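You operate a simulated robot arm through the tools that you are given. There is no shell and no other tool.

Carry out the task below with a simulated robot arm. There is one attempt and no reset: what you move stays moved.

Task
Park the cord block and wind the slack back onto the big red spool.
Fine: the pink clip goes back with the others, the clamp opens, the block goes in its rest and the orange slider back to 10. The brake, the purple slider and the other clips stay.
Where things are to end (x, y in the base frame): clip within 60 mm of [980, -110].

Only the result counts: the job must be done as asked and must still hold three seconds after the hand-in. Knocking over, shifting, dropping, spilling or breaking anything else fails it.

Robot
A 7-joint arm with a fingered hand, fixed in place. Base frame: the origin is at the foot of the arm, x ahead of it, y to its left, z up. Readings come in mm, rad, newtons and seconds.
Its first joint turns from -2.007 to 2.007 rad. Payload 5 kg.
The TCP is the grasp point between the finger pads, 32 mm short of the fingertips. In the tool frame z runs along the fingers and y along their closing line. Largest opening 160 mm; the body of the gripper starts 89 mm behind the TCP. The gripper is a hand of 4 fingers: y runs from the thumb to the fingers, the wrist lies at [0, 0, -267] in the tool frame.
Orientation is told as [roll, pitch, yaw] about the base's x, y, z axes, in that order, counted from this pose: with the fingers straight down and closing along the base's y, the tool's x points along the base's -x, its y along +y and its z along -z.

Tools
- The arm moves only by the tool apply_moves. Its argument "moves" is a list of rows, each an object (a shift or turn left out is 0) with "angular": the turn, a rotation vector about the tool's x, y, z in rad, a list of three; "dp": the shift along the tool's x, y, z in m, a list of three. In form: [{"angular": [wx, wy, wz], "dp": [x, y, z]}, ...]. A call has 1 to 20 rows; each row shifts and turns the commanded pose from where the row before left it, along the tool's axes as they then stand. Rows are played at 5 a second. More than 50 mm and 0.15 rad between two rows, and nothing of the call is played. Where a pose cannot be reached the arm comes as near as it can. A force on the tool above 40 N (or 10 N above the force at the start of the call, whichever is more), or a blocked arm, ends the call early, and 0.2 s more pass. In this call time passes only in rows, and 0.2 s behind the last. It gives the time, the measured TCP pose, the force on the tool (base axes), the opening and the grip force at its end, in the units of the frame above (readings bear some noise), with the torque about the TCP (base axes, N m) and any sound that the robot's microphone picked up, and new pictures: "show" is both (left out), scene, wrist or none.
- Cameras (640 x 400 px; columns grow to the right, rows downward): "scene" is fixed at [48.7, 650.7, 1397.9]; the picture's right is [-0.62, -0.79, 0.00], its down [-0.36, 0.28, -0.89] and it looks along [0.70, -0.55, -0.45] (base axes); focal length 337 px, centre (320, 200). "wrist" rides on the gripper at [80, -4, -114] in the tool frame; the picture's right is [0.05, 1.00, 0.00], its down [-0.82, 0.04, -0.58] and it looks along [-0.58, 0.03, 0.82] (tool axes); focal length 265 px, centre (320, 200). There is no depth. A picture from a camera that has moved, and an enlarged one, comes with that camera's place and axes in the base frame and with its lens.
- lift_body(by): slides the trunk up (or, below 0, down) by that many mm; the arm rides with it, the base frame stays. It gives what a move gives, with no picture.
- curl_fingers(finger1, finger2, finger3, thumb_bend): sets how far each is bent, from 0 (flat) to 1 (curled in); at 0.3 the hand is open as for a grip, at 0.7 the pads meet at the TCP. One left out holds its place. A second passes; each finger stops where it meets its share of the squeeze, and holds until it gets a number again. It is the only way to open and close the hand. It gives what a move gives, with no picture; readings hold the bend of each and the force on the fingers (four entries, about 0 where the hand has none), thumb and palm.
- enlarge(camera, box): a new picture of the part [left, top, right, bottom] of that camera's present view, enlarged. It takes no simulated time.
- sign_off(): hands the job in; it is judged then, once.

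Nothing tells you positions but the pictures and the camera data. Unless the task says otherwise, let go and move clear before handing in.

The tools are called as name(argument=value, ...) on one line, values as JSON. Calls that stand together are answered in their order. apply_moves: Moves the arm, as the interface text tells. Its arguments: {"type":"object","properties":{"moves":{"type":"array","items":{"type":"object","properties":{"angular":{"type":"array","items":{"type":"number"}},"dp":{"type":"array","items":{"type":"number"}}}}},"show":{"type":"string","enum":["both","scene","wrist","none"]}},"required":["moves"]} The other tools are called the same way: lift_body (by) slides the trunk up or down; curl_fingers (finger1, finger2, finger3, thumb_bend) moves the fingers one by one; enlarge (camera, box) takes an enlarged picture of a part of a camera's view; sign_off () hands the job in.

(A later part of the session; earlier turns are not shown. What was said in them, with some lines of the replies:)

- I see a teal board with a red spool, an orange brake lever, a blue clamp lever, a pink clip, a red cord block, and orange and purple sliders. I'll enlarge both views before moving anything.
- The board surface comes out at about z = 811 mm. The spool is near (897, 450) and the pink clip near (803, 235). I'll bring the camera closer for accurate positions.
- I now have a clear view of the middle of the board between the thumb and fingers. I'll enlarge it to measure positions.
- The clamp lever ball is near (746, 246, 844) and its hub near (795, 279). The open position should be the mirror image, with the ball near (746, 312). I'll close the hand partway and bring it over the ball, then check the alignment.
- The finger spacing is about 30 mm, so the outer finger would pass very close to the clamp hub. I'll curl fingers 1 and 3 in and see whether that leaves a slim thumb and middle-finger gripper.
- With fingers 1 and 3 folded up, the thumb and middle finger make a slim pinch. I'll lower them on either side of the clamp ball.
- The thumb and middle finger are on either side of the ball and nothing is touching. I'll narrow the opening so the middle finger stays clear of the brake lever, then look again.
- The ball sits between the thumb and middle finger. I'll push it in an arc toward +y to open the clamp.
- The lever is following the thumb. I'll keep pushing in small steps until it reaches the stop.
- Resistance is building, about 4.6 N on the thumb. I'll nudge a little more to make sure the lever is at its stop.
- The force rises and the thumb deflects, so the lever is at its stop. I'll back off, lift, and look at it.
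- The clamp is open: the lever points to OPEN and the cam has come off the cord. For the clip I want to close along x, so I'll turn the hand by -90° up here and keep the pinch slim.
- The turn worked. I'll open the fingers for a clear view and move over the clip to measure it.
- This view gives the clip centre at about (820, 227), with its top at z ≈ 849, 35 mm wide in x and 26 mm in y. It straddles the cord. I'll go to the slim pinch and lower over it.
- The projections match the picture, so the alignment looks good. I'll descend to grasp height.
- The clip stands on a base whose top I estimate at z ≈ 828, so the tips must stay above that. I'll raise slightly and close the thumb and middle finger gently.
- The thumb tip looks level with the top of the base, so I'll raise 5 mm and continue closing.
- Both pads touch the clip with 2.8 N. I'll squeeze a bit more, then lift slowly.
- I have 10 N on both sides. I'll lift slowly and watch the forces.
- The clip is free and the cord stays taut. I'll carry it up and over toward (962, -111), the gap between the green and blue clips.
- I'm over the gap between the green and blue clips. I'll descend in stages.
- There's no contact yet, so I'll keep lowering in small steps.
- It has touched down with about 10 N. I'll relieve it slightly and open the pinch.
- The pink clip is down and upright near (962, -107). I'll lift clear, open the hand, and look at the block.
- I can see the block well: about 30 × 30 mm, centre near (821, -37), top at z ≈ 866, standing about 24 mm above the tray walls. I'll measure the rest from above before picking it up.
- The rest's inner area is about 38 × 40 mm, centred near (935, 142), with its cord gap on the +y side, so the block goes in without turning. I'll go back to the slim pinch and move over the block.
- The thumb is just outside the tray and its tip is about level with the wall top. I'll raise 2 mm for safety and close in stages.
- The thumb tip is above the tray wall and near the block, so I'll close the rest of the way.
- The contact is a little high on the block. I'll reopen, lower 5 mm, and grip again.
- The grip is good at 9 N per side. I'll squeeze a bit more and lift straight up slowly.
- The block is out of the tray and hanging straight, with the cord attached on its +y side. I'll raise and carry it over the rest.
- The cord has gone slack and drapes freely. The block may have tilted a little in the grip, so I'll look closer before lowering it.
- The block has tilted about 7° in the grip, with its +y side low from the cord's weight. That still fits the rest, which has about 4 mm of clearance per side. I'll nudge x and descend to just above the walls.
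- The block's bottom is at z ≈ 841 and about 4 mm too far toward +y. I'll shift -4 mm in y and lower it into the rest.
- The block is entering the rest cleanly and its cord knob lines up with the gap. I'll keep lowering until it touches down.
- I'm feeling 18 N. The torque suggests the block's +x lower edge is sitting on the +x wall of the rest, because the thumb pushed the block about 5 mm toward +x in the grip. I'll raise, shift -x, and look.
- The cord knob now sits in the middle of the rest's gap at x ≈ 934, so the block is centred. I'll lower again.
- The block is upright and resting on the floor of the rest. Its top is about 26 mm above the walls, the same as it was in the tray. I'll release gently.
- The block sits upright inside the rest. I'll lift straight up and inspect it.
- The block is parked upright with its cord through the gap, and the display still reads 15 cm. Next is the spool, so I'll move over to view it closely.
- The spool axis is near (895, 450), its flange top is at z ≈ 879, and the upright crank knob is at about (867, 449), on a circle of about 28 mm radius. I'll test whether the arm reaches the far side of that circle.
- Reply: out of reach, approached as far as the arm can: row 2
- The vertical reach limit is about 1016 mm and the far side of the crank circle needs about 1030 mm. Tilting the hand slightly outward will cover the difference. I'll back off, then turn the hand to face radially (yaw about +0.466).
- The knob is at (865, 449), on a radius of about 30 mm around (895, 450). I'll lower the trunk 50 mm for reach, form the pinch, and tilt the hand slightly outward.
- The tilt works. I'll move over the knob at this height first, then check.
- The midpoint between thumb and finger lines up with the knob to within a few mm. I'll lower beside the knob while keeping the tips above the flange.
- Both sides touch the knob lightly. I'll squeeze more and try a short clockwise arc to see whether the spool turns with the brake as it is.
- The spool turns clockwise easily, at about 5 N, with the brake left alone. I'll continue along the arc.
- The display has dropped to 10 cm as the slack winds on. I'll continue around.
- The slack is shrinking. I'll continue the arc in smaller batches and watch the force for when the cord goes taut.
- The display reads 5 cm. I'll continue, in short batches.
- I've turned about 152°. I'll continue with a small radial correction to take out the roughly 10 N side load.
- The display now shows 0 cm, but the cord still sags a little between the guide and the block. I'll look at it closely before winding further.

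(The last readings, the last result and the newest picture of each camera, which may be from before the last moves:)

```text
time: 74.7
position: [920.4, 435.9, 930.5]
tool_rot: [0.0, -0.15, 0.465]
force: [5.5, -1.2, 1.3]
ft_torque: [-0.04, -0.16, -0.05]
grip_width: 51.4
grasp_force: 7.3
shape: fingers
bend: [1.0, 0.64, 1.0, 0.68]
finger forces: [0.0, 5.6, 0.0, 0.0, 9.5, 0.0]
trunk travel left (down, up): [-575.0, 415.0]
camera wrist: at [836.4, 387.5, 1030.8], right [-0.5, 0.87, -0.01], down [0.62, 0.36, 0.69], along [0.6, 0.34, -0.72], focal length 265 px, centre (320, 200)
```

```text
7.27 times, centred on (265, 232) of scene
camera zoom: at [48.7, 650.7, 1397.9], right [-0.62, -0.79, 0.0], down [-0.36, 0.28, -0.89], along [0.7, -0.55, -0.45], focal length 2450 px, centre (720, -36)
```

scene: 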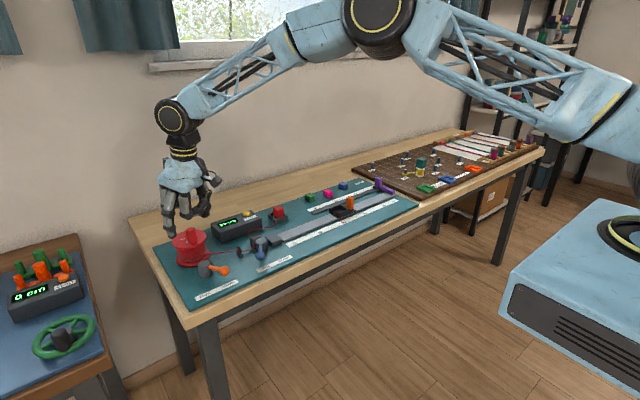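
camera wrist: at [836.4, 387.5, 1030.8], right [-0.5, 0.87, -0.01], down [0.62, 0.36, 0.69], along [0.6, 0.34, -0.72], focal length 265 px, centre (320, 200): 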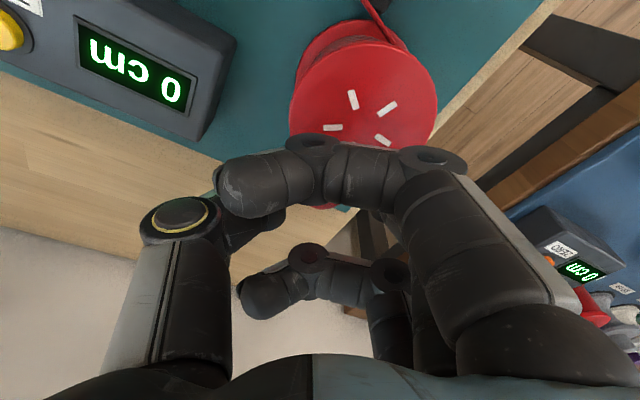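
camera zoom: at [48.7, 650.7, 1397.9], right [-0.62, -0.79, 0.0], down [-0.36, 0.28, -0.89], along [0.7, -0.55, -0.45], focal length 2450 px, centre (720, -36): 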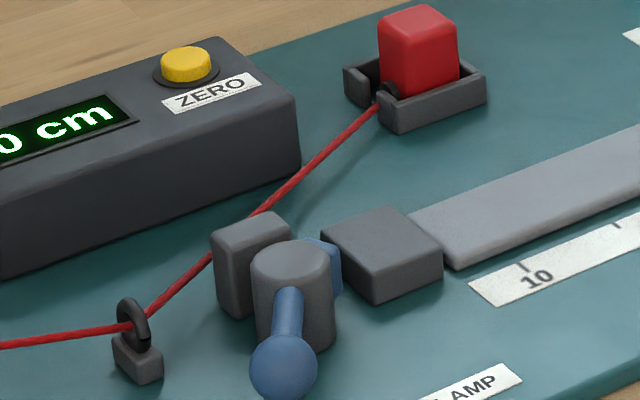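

The cord now runs dead straight from the guide to the block, with the display at 0 cm, so I'll stop winding there. I'll release the knob gently and lift away.

curl_fingers(finger2=0.61, thumb_bend=0.64)

curl_fingers(finger2=0.5, thumb_bend=0.5)

apply_moves(moves=[{"dp": [-0.0045, 0, -0.0297]}, {"dp": [-0.006, 0, -0.0396]}, {"dp": [0.03, 0, -0.03]}, {"dp": [0.04, 0, -0.03]}], show="both")

enlarge(camera="scene", box=[150, 200, 310, 290])

```text
time: 75.7
position: [919.4, 436.2, 929.7]
tool_rot: [0.003, -0.15, 0.468]
force: [0.5, -0.1, -0.7]
ft_torque: [0.05, -0.04, 0.01]
grip_width: 53.1
grasp_force: 0.0
shape: fingers
bend: [1.0, 0.61, 1.0, 0.64]
finger forces: [0.0, 0.0, 0.0, 0.1, 0.2, 0.0]
trunk travel left (down, up): [-575.0, 415.0]
```

```text
time: 76.7
position: [919.3, 435.5, 930.4]
tool_rot: [0.002, -0.15, 0.465]
force: [-0.2, 0.4, -0.3]
ft_torque: [-0.03, 0.0, 0.0]
grip_width: 61.7
grasp_force: 0.2
shape: fingers
bend: [1.0, 0.5, 1.0, 0.5]
finger forces: [0.0, 0.0, 0.0, 0.0, 0.1, 0.0]
trunk travel left (down, up): [-575.0, 415.0]
```

```text
time: 77.7
position: [844.8, 399.5, 1053.0]
tool_rot: [0.002, -0.152, 0.469]
force: [-1.3, 0.8, -0.2]
ft_torque: [0.04, 0.02, 0.02]
grip_width: 61.6
grasp_force: 0.1
shape: fingers
bend: [1.0, 0.5, 1.0, 0.5]
finger forces: [0.1, 0.1, 0.1, 0.1, 0.0, 0.1]
trunk travel left (down, up): [-575.0, 415.0]
camera wrist: at [761.1, 351.2, 1153.5], right [-0.5, 0.87, -0.01], down [0.62, 0.36, 0.69], along [0.6, 0.34, -0.72], focal length 265 px, centre (320, 200)
```

scene: 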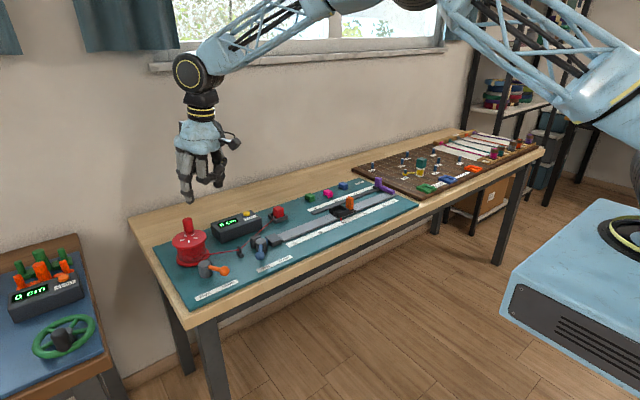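
wrist: 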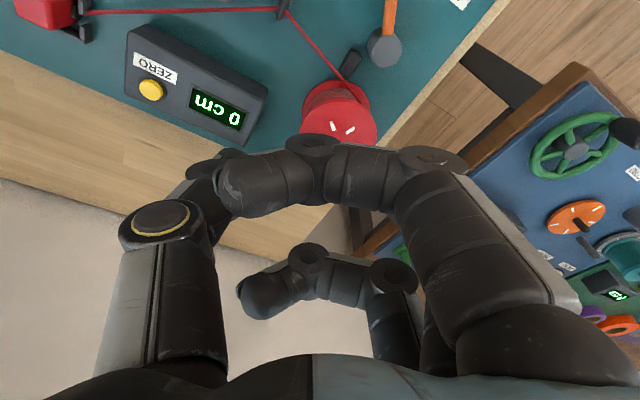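

```text
4.00 times, centred on (230, 245) of scene
camera zoom: at [48.7, 650.7, 1397.9], right [-0.62, -0.79, 0.0], down [-0.36, 0.28, -0.89], along [0.7, -0.55, -0.45], focal length 1348 px, centre (680, 20)
```

zoom: 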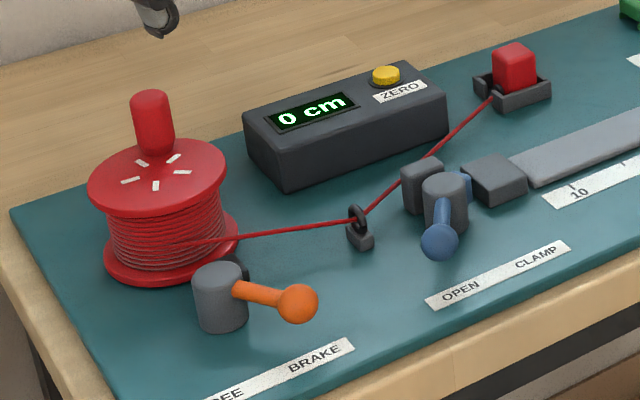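

The spool holds, the cord is straight and the display reads 0 cm. Next is the orange slider: I'll undo the tilt, set yaw to 0, and travel over to it.

apply_moves(moves=[{"angular": [0, 0.075, 0]}, {"angular": [0, 0.075, 0]}, {"angular": [0, 0, 0.117]}, {"angular": [0, 0, 0.117]}, {"angular": [0, 0, 0.117]}, {"angular": [0, 0, 0.117]}, {"dp": [0.003, -0.045, 0]}, {"dp": [0.003, -0.045, 0]}, {"dp": [0.003, -0.045, 0]}, {"dp": [0.003, -0.045, 0]}, {"dp": [0.003, -0.045, 0]}, {"dp": [0.003, -0.045, 0]}, {"dp": [0.003, -0.045, 0]}, {"dp": [0.003, -0.045, 0]}, {"dp": [0.003, -0.045, 0.02]}, {"dp": [0.003, -0.045, 0.02]}], show="none")

curl_fingers(finger1=0.3, finger2=0.3, finger3=0.3, thumb_bend=0.3)

apply_moves(moves=[{"dp": [0, 0, 0]}], show="both")

enlarge(camera="wrist", box=[240, 110, 440, 235])

```text
time: 81.1
position: [817.7, -52.2, 1011.2]
tool_rot: [0.0, 0.001, 0.001]
force: [0.5, -0.1, -0.5]
ft_torque: [0.02, 0.04, 0.0]
grip_width: 62.0
grasp_force: 0.0
shape: fingers
bend: [1.0, 0.5, 1.0, 0.5]
finger forces: [0.0, 0.0, 0.0, 0.0, 0.1, 0.0]
trunk travel left (down, up): [-575.0, 415.0]
```

```text
time: 82.1
position: [817.8, -50.5, 1010.7]
tool_rot: [0.001, -0.001, 0.001]
force: [-0.8, -0.2, -0.1]
ft_torque: [-0.06, 0.02, 0.0]
grip_width: 169.9
grasp_force: 0.1
shape: fingers
bend: [0.3, 0.3, 0.3, 0.3]
finger forces: [0.0, 0.0, 0.1, 0.0, 0.1, 0.0]
trunk travel left (down, up): [-575.0, 415.0]
```

```text
time: 82.5
position: [816.9, -50.0, 1012.7]
tool_rot: [0.0, 0.0, -0.002]
force: [0.7, 0.2, 0.1]
ft_torque: [-0.02, 0.03, -0.02]
grip_width: 170.1
grasp_force: 0.1
shape: fingers
bend: [0.3, 0.3, 0.3, 0.3]
finger forces: [0.1, 0.0, 0.0, 0.0, 0.0, 0.0]
trunk travel left (down, up): [-575.0, 415.0]
camera wrist: at [737.2, -55.6, 1124.9], right [-0.05, 1.0, 0.0], down [0.82, 0.04, 0.58], along [0.58, 0.03, -0.82], focal length 265 px, centre (320, 200)
```

scene: 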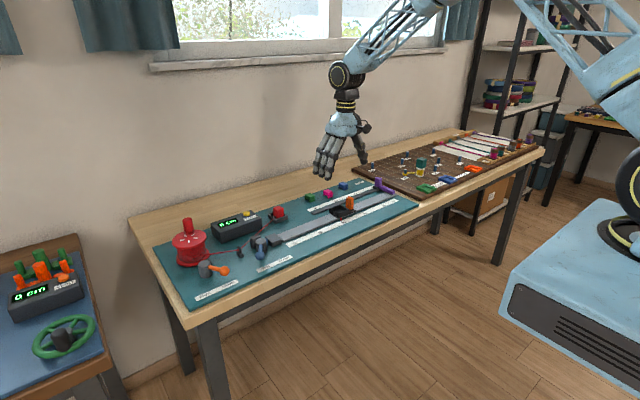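
wrist: 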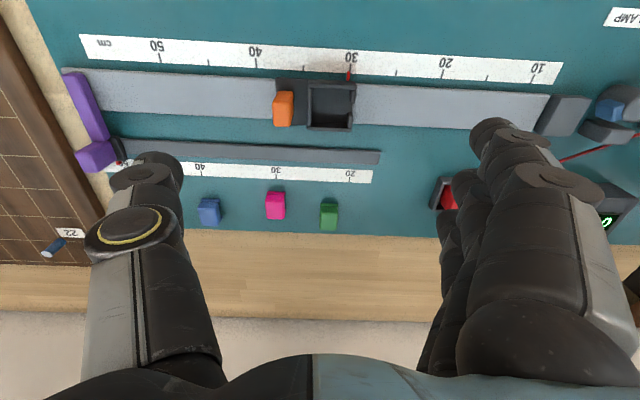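

```text
3.20 times, centred on (340, 172) of wrist
camera zoom: at [737.2, -55.6, 1124.9], right [-0.05, 1.0, 0.0], down [0.82, 0.04, 0.58], along [0.58, 0.03, -0.82], focal length 849 px, centre (256, 288)
```

zoom: 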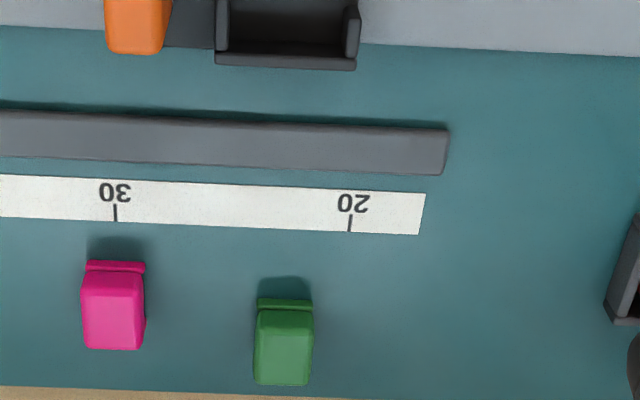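

enlarge(camera="wrist", box=[250, 45, 390, 140])

```text
4.21 times, centred on (320, 92) of wrist
camera zoom: at [737.2, -55.6, 1124.9], right [-0.05, 1.0, 0.0], down [0.82, 0.04, 0.58], along [0.58, 0.03, -0.82], focal length 1118 px, centre (320, 653)
```

zoom: 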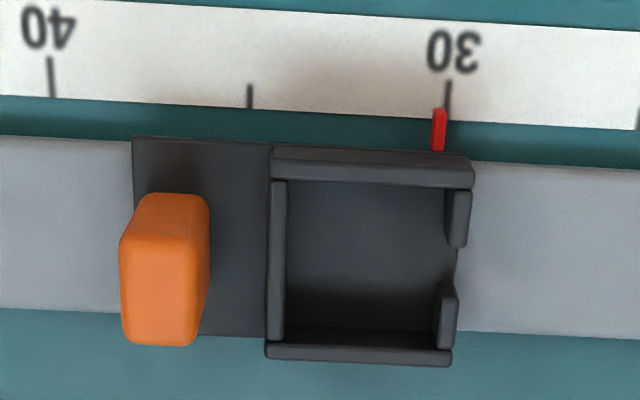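

The knob's top centre is at (818, -88, 868) and the needle is at y ≈ -22.5, reading 30. The 10 mark is at y ≈ 178, so the slider must move +200 mm in y. I'll pinch the knob along y.

curl_fingers(finger1=1.0, finger2=0.5, finger3=1.0, thumb_bend=0.5)

apply_moves(moves=[{"dp": [0, -0.019, 0.025]}, {"dp": [-0.001, -0.0186, 0.03]}, {"dp": [0, 0, 0.03]}], show="none")

enlarge(camera="scene", box=[310, 165, 390, 225])

```text
time: 83.5
position: [818.1, -51.4, 1012.3]
tool_rot: [0.002, 0.0, 0.0]
force: [0.0, 0.2, 0.0]
ft_torque: [0.03, -0.02, -0.01]
grip_width: 62.2
grasp_force: 0.1
shape: fingers
bend: [1.0, 0.5, 1.0, 0.5]
finger forces: [0.0, 0.1, 0.0, 0.0, 0.0, 0.1]
trunk travel left (down, up): [-575.0, 415.0]
```

```text
time: 84.3
position: [820.7, -86.2, 923.8]
tool_rot: [0.0, 0.0, 0.0]
force: [0.2, -0.6, 0.3]
ft_torque: [0.0, 0.05, 0.02]
grip_width: 62.1
grasp_force: 0.1
shape: fingers
bend: [1.0, 0.5, 1.0, 0.5]
finger forces: [0.0, 0.1, 0.1, 0.0, 0.1, 0.0]
trunk travel left (down, up): [-575.0, 415.0]
```

```text
6.67 times, centred on (350, 195) of scene
camera zoom: at [48.7, 650.7, 1397.9], right [-0.62, -0.79, 0.0], down [-0.36, 0.28, -0.89], along [0.7, -0.55, -0.45], focal length 2246 px, centre (120, 233)
```

zoom: 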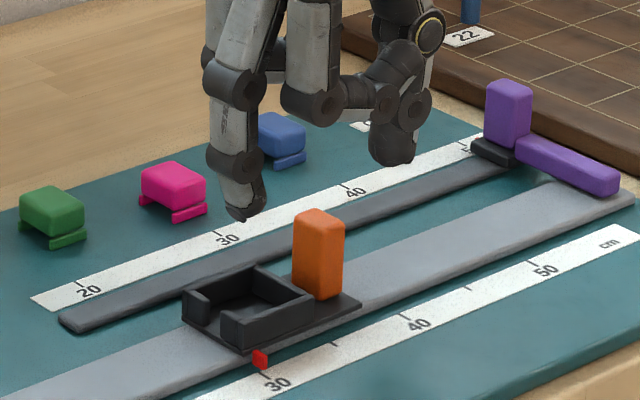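

apply_moves(moves=[{"dp": [0.001, -0.001, 0.015]}, {"dp": [0.001, 0, 0.012]}, {"dp": [0, 0, 0.008]}], show="none")

curl_fingers(finger2=0.6, thumb_bend=0.6)

enlarge(camera="scene", box=[320, 180, 380, 225])

```text
time: 85.1
position: [819.2, -90.0, 890.6]
tool_rot: [0.001, 0.001, -0.001]
force: [0.8, -0.2, -0.3]
ft_torque: [-0.01, 0.01, -0.01]
grip_width: 62.3
grasp_force: 0.0
shape: fingers
bend: [1.0, 0.5, 1.0, 0.5]
finger forces: [0.0, 0.1, 0.0, 0.0, 0.0, 0.0]
trunk travel left (down, up): [-575.0, 415.0]
```

```text
time: 86.1
position: [818.8, -88.5, 890.9]
tool_rot: [0.003, 0.002, -0.001]
force: [0.2, -0.1, 0.3]
ft_torque: [-0.04, 0.02, -0.05]
grip_width: 55.5
grasp_force: 0.1
shape: fingers
bend: [1.0, 0.6, 1.0, 0.6]
finger forces: [0.1, 0.0, 0.0, 0.0, 0.1, 0.1]
trunk travel left (down, up): [-575.0, 415.0]
```

```text
8.89 times, centred on (350, 202) of scene
camera zoom: at [48.7, 650.7, 1397.9], right [-0.62, -0.79, 0.0], down [-0.36, 0.28, -0.89], along [0.7, -0.55, -0.45], focal length 2995 px, centre (53, 178)
```

zoom: 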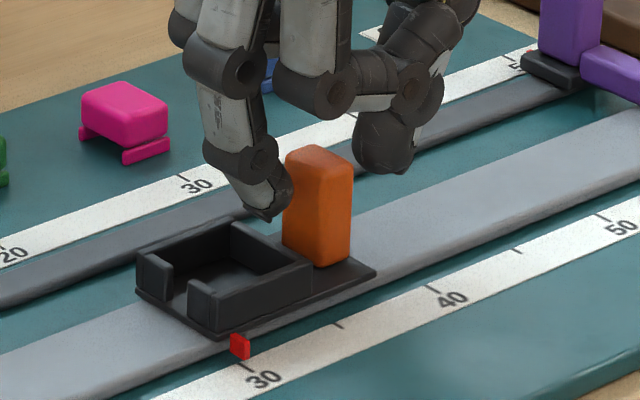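

curl_fingers(finger2=0.7, thumb_bend=0.7)

enlarge(camera="scene", box=[320, 180, 380, 225])

```text
time: 87.1
position: [818.5, -89.2, 890.5]
tool_rot: [0.002, 0.0, 0.0]
force: [-1.5, -0.1, -1.9]
ft_torque: [0.01, 0.0, -0.01]
grip_width: 51.7
grasp_force: 5.0
shape: fingers
bend: [1.0, 0.66, 1.0, 0.68]
finger forces: [0.0, 4.8, 0.1, 0.1, 4.9, 0.0]
trunk travel left (down, up): [-575.0, 415.0]
```

```text
8.89 times, centred on (350, 202) of scene
camera zoom: at [48.7, 650.7, 1397.9], right [-0.62, -0.79, 0.0], down [-0.36, 0.28, -0.89], along [0.7, -0.55, -0.45], focal length 2995 px, centre (53, 178)
```

zoom: 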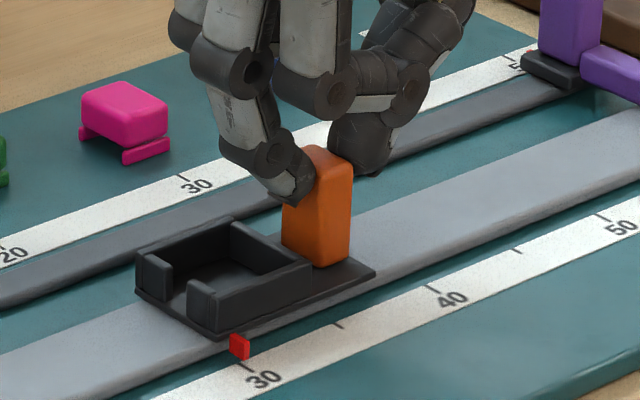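

The knob is gripped with 5 N per side. I'll drag it a little toward +y and check.

apply_moves(moves=[{"dp": [0, 0.006, 0]}, {"dp": [0, 0.01, 0]}, {"dp": [0, 0.014, 0]}], show="none")

enlarge(camera="scene", box=[310, 175, 390, 235])

```text
time: 87.9
position: [818.6, -58.3, 889.1]
tool_rot: [0.002, -0.001, 0.0]
force: [0.0, -2.0, 3.9]
ft_torque: [-0.03, 0.0, -0.02]
grip_width: 50.9
grasp_force: 6.3
shape: fingers
bend: [1.0, 0.67, 1.0, 0.69]
finger forces: [0.1, 4.9, 0.0, 0.0, 7.2, 0.0]
trunk travel left (down, up): [-575.0, 415.0]
```

```text
6.67 times, centred on (350, 205) of scene
camera zoom: at [48.7, 650.7, 1397.9], right [-0.62, -0.79, 0.0], down [-0.36, 0.28, -0.89], along [0.7, -0.55, -0.45], focal length 2246 px, centre (120, 167)
```

zoom: 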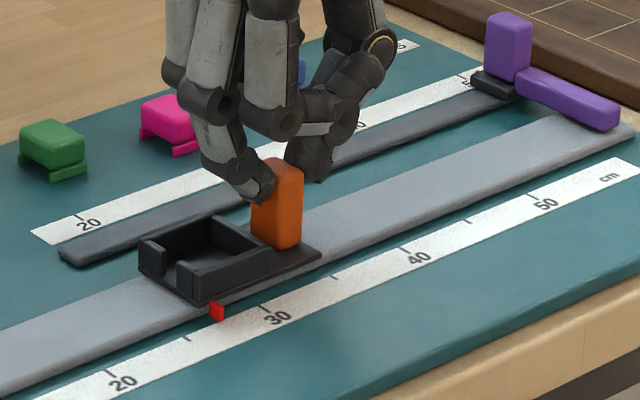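

The slider follows smoothly and reads about 27. I'll continue dragging, stopping short of 10 to check.

apply_moves(moves=[{"dp": [0, 0.016, 0]}, {"dp": [0, 0.016, 0]}, {"dp": [0, 0.016, 0]}, {"dp": [0, 0.016, 0]}, {"dp": [0, 0.016, 0]}, {"dp": [0, 0.016, 0]}, {"dp": [0, 0.016, 0]}, {"dp": [0, 0.016, 0]}, {"dp": [0, 0.016, 0]}, {"dp": [0, 0.01, 0]}], show="wrist")

enlarge(camera="scene", box=[240, 195, 340, 265])

```text
time: 90.1
position: [818.5, 96.0, 890.8]
tool_rot: [0.001, 0.002, -0.001]
force: [-2.2, -3.0, -2.6]
ft_torque: [-0.06, 0.08, -0.01]
grip_width: 51.3
grasp_force: 5.7
shape: fingers
bend: [1.0, 0.67, 1.0, 0.68]
finger forces: [0.0, 3.6, 0.0, 0.1, 6.7, 0.1]
trunk travel left (down, up): [-575.0, 415.0]
camera wrist: at [738.5, 91.0, 1003.3], right [-0.05, 1.0, 0.0], down [0.82, 0.04, 0.58], along [0.58, 0.03, -0.82], focal length 265 px, centre (320, 200)
```

wrist: 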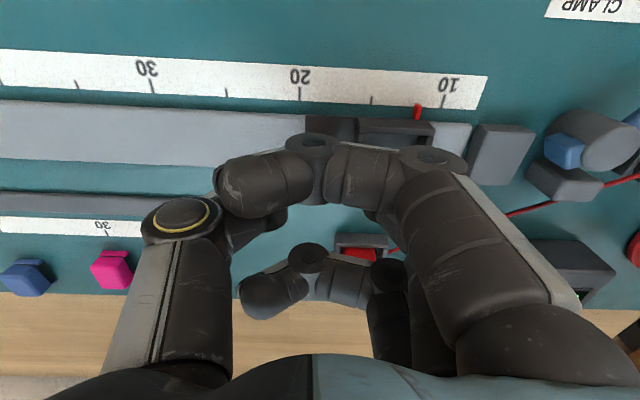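

```text
5.71 times, centred on (290, 230) of scene
camera zoom: at [48.7, 650.7, 1397.9], right [-0.62, -0.79, 0.0], down [-0.36, 0.28, -0.89], along [0.7, -0.55, -0.45], focal length 1925 px, centre (491, 29)
```

zoom: 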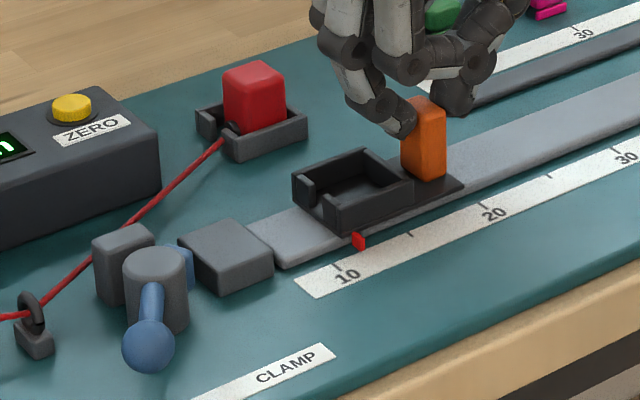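

enlarge(camera="wrist", box=[340, 60, 500, 150])

```text
4.00 times, centred on (420, 105) of wrist
camera zoom: at [738.5, 91.0, 1003.3], right [-0.05, 1.0, 0.0], down [0.82, 0.04, 0.58], along [0.58, 0.03, -0.82], focal length 1062 px, centre (-80, 580)
```

zoom: 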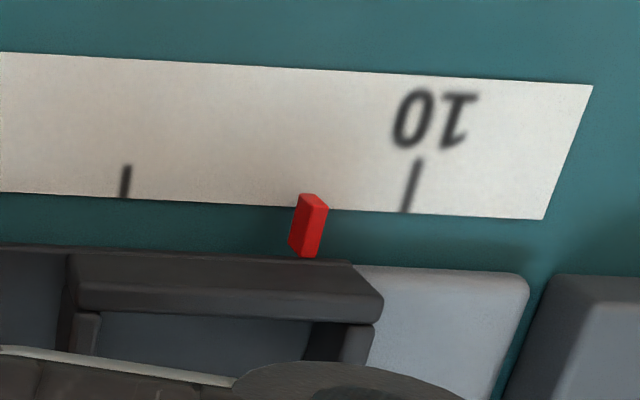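

The needle reads about 11.7. I'll move another 17 mm and re-measure.

apply_moves(moves=[{"dp": [0, 0.009, 0]}, {"dp": [0, 0.008, 0]}], show="none")

enlarge(camera="wrist", box=[340, 60, 500, 150])

enlarge(camera="scene", box=[270, 215, 310, 245])

```text
time: 90.7
position: [818.3, 112.3, 888.8]
tool_rot: [0.002, 0.001, -0.001]
force: [-4.6, -2.7, 3.0]
ft_torque: [-0.1, 0.07, -0.01]
grip_width: 51.2
grasp_force: 6.1
shape: fingers
bend: [1.0, 0.67, 1.0, 0.68]
finger forces: [0.1, 4.3, 0.0, 0.0, 7.2, 0.1]
trunk travel left (down, up): [-575.0, 415.0]
```

```text
4.00 times, centred on (420, 105) of wrist
camera zoom: at [738.6, 108.3, 1002.6], right [-0.05, 1.0, 0.0], down [0.82, 0.04, 0.58], along [0.58, 0.03, -0.82], focal length 1062 px, centre (-80, 580)
```

zoom: 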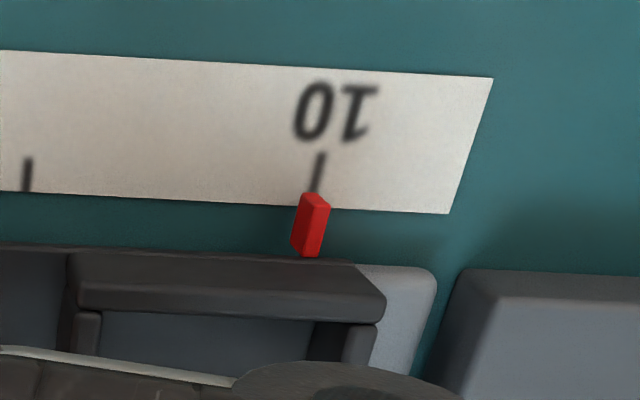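

```text
13.33 times, centred on (290, 230) of scene
camera zoom: at [48.7, 650.7, 1397.9], right [-0.62, -0.79, 0.0], down [-0.36, 0.28, -0.89], along [0.7, -0.55, -0.45], focal length 4492 px, centre (720, -200)
```

zoom: 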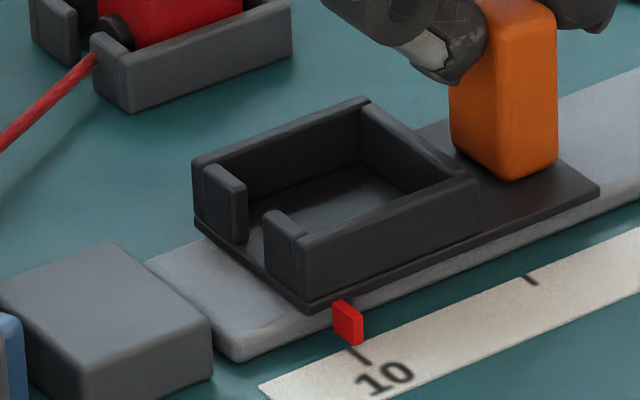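

The needle lines up with the 10 mark. I'll release the knob gently and verify.

curl_fingers(finger2=0.62, thumb_bend=0.62)

curl_fingers(finger2=0.52, thumb_bend=0.52)

enlarge(camera="wrist", box=[340, 60, 500, 150])

enlarge(camera="scene", box=[270, 195, 310, 245])

```text
time: 91.7
position: [818.7, 112.8, 889.5]
tool_rot: [0.003, 0.001, -0.001]
force: [-0.1, 0.5, 0.3]
ft_torque: [-0.01, -0.04, 0.03]
grip_width: 54.1
grasp_force: 0.1
shape: fingers
bend: [1.0, 0.62, 1.0, 0.62]
finger forces: [0.1, 0.0, 0.0, 0.0, 0.0, 0.0]
trunk travel left (down, up): [-575.0, 415.0]
```

```text
time: 92.7
position: [819.2, 113.6, 888.7]
tool_rot: [0.002, 0.0, 0.0]
force: [0.3, -0.4, 0.0]
ft_torque: [-0.01, -0.03, 0.0]
grip_width: 60.6
grasp_force: 0.1
shape: fingers
bend: [1.0, 0.52, 1.0, 0.52]
finger forces: [0.0, 0.0, 0.1, 0.1, 0.0, 0.1]
trunk travel left (down, up): [-575.0, 415.0]
```

```text
4.00 times, centred on (420, 105) of wrist
camera zoom: at [739.1, 108.3, 1002.1], right [-0.05, 1.0, 0.0], down [0.82, 0.04, 0.58], along [0.58, 0.03, -0.82], focal length 1062 px, centre (-80, 580)
```

zoom: 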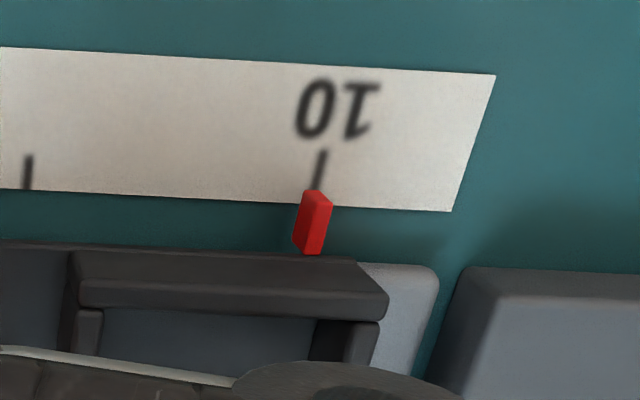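

```text
8.00 times, centred on (290, 220) of scene
camera zoom: at [48.7, 650.7, 1397.9], right [-0.62, -0.79, 0.0], down [-0.36, 0.28, -0.89], along [0.7, -0.55, -0.45], focal length 2695 px, centre (560, 40)
```

zoom: 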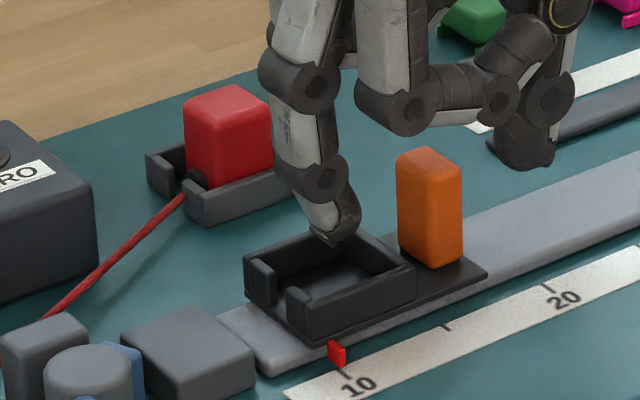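

The slider stayed at 10 after release. I'll lift straight up, move clear, and inspect the whole board.

apply_moves(moves=[{"dp": [0, 0, -0.03]}, {"dp": [0, 0, -0.045]}, {"dp": [0, 0, -0.045]}, {"dp": [0.02, 0, -0.04]}, {"dp": [0.04, 0, -0.02]}, {"dp": [0.04, 0, -0.02]}], show="none")

curl_fingers(finger1=0.3, finger2=0.3, finger3=0.3, thumb_bend=0.3)

apply_moves(moves=[{"dp": [0, 0, 0]}], show="both")

enlarge(camera="wrist", box=[200, 90, 450, 240])

enlarge(camera="scene", box=[150, 170, 420, 310])

enlarge(camera="scene", box=[270, 215, 310, 245])

```text
time: 94.1
position: [722.4, 113.4, 1092.1]
tool_rot: [0.001, 0.001, 0.002]
force: [-0.3, 0.0, 0.1]
ft_torque: [0.0, -0.03, -0.01]
grip_width: 60.3
grasp_force: 0.1
shape: fingers
bend: [1.0, 0.52, 1.0, 0.52]
finger forces: [0.0, 0.1, 0.0, 0.0, 0.1, 0.1]
trunk travel left (down, up): [-575.0, 415.0]
```

```text
time: 95.1
position: [723.1, 112.3, 1092.2]
tool_rot: [0.001, 0.0, 0.0]
force: [-0.2, -0.3, 0.4]
ft_torque: [0.01, -0.02, 0.02]
grip_width: 170.2
grasp_force: 0.0
shape: fingers
bend: [0.3, 0.3, 0.3, 0.3]
finger forces: [0.1, 0.0, 0.0, 0.1, 0.1, 0.0]
trunk travel left (down, up): [-575.0, 415.0]
```

```text
time: 95.5
position: [722.8, 111.7, 1092.3]
tool_rot: [0.001, 0.0, 0.0]
force: [0.1, -0.2, 0.3]
ft_torque: [0.02, -0.02, -0.01]
grip_width: 170.1
grasp_force: 0.0
shape: fingers
bend: [0.3, 0.3, 0.3, 0.3]
finger forces: [0.0, 0.1, 0.0, 0.0, 0.0, 0.1]
trunk travel left (down, up): [-575.0, 415.0]
camera wrist: at [642.8, 107.4, 1204.8], right [-0.05, 1.0, 0.0], down [0.82, 0.04, 0.58], along [0.58, 0.03, -0.82], focal length 265 px, centre (320, 200)
```

scene: 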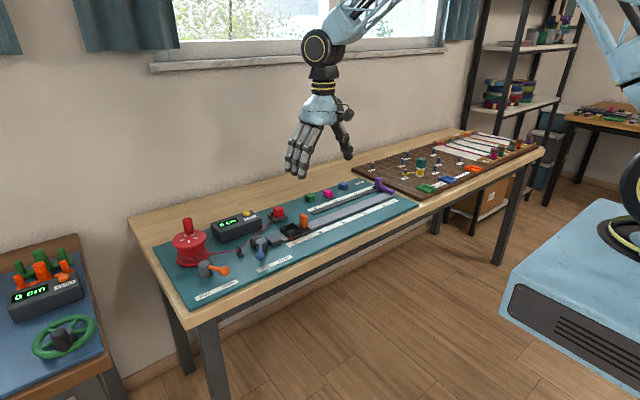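
wrist: 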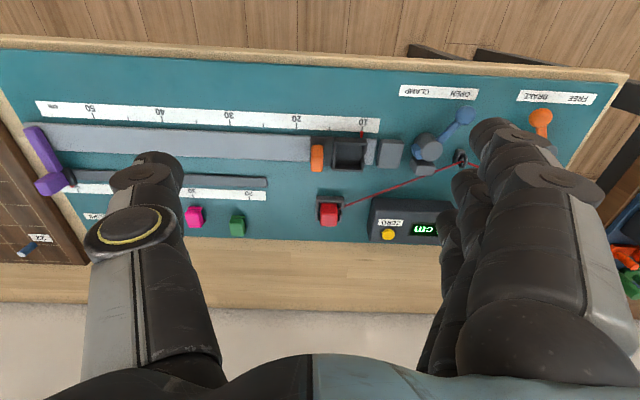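

```text
2.56 times, centred on (325, 165) of wrist
camera zoom: at [642.8, 107.4, 1204.8], right [-0.05, 1.0, 0.0], down [0.82, 0.04, 0.58], along [0.58, 0.03, -0.82], focal length 679 px, centre (307, 290)
```

zoom: 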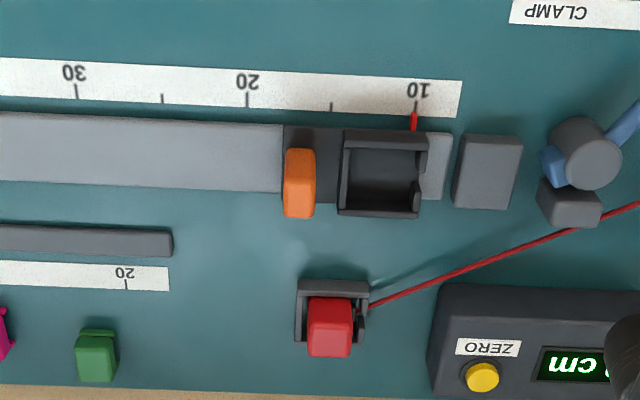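

```text
2.37 times, centred on (285, 240) of scene
camera zoom: at [48.7, 650.7, 1397.9], right [-0.62, -0.79, 0.0], down [-0.36, 0.28, -0.89], along [0.7, -0.55, -0.45], focal length 799 px, centre (403, 105)
```

zoom: 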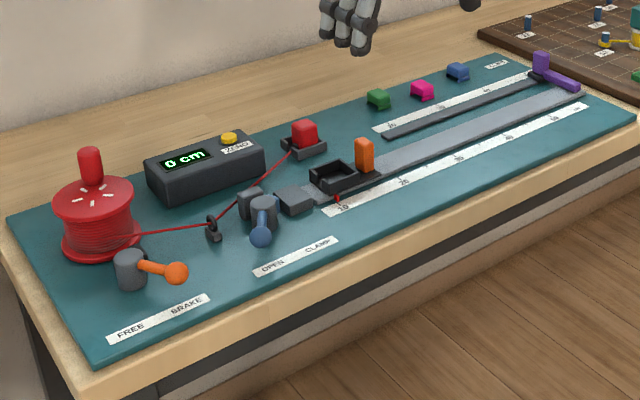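

```text
13.33 times, centred on (290, 230) of scene
camera zoom: at [48.7, 650.7, 1397.9], right [-0.62, -0.79, 0.0], down [-0.36, 0.28, -0.89], along [0.7, -0.55, -0.45], focal length 4492 px, centre (720, -200)
```

zoom: 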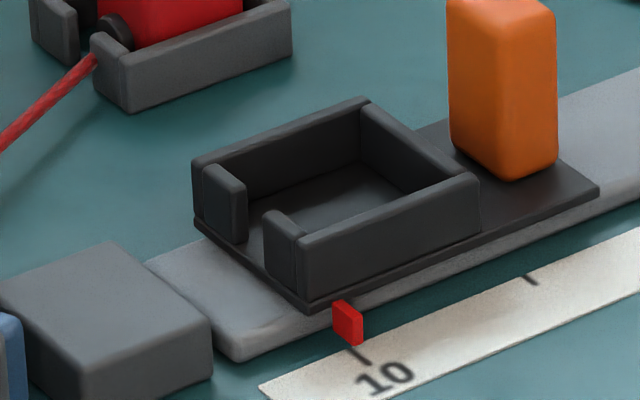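

Everything checks out:
- **Clip:** the pink clip sits between the green and blue clips, about 17 mm from the target.
- **Clamp:** the lever is at OPEN.
- **Block:** it is upright in its rest.
- **Cord:** it runs straight to the block and the display reads 0 cm.
- **Orange slider:** the needle is on 10.
- **Left alone:** the brake, the purple slider and the other clips haven't moved.

The hand is open and clear, so I'm handing in.

sign_off()

```text
The job is handed in.
```

The job is handed in: the block is parked in its rest and the slack is wound back onto the red spool. I checked everything from the camera pictures just before handing in; no verdict has come back.

- **Pink clip:** it stands with the others at about (963, -106), roughly 17 mm from the target.
- **Clamp:** the lever is at OPEN, pushed to its stop.
- **Cord block:** it sits upright in its rest, with the cord leaving through the gap in the wall.
- **Cord:** it runs straight from the guide to the block. The display went from 15 cm to 0 cm as I wound.
- **Orange slider:** the needle lines up with the 10 mark.
- **Left as they were:** the brake, the purple slider and the green and blue clips. The spool turned with the brake on, so I never needed to touch it.

The hand is open and clear of the board. I lowered the trunk 50 mm to reach the spool and left it there.
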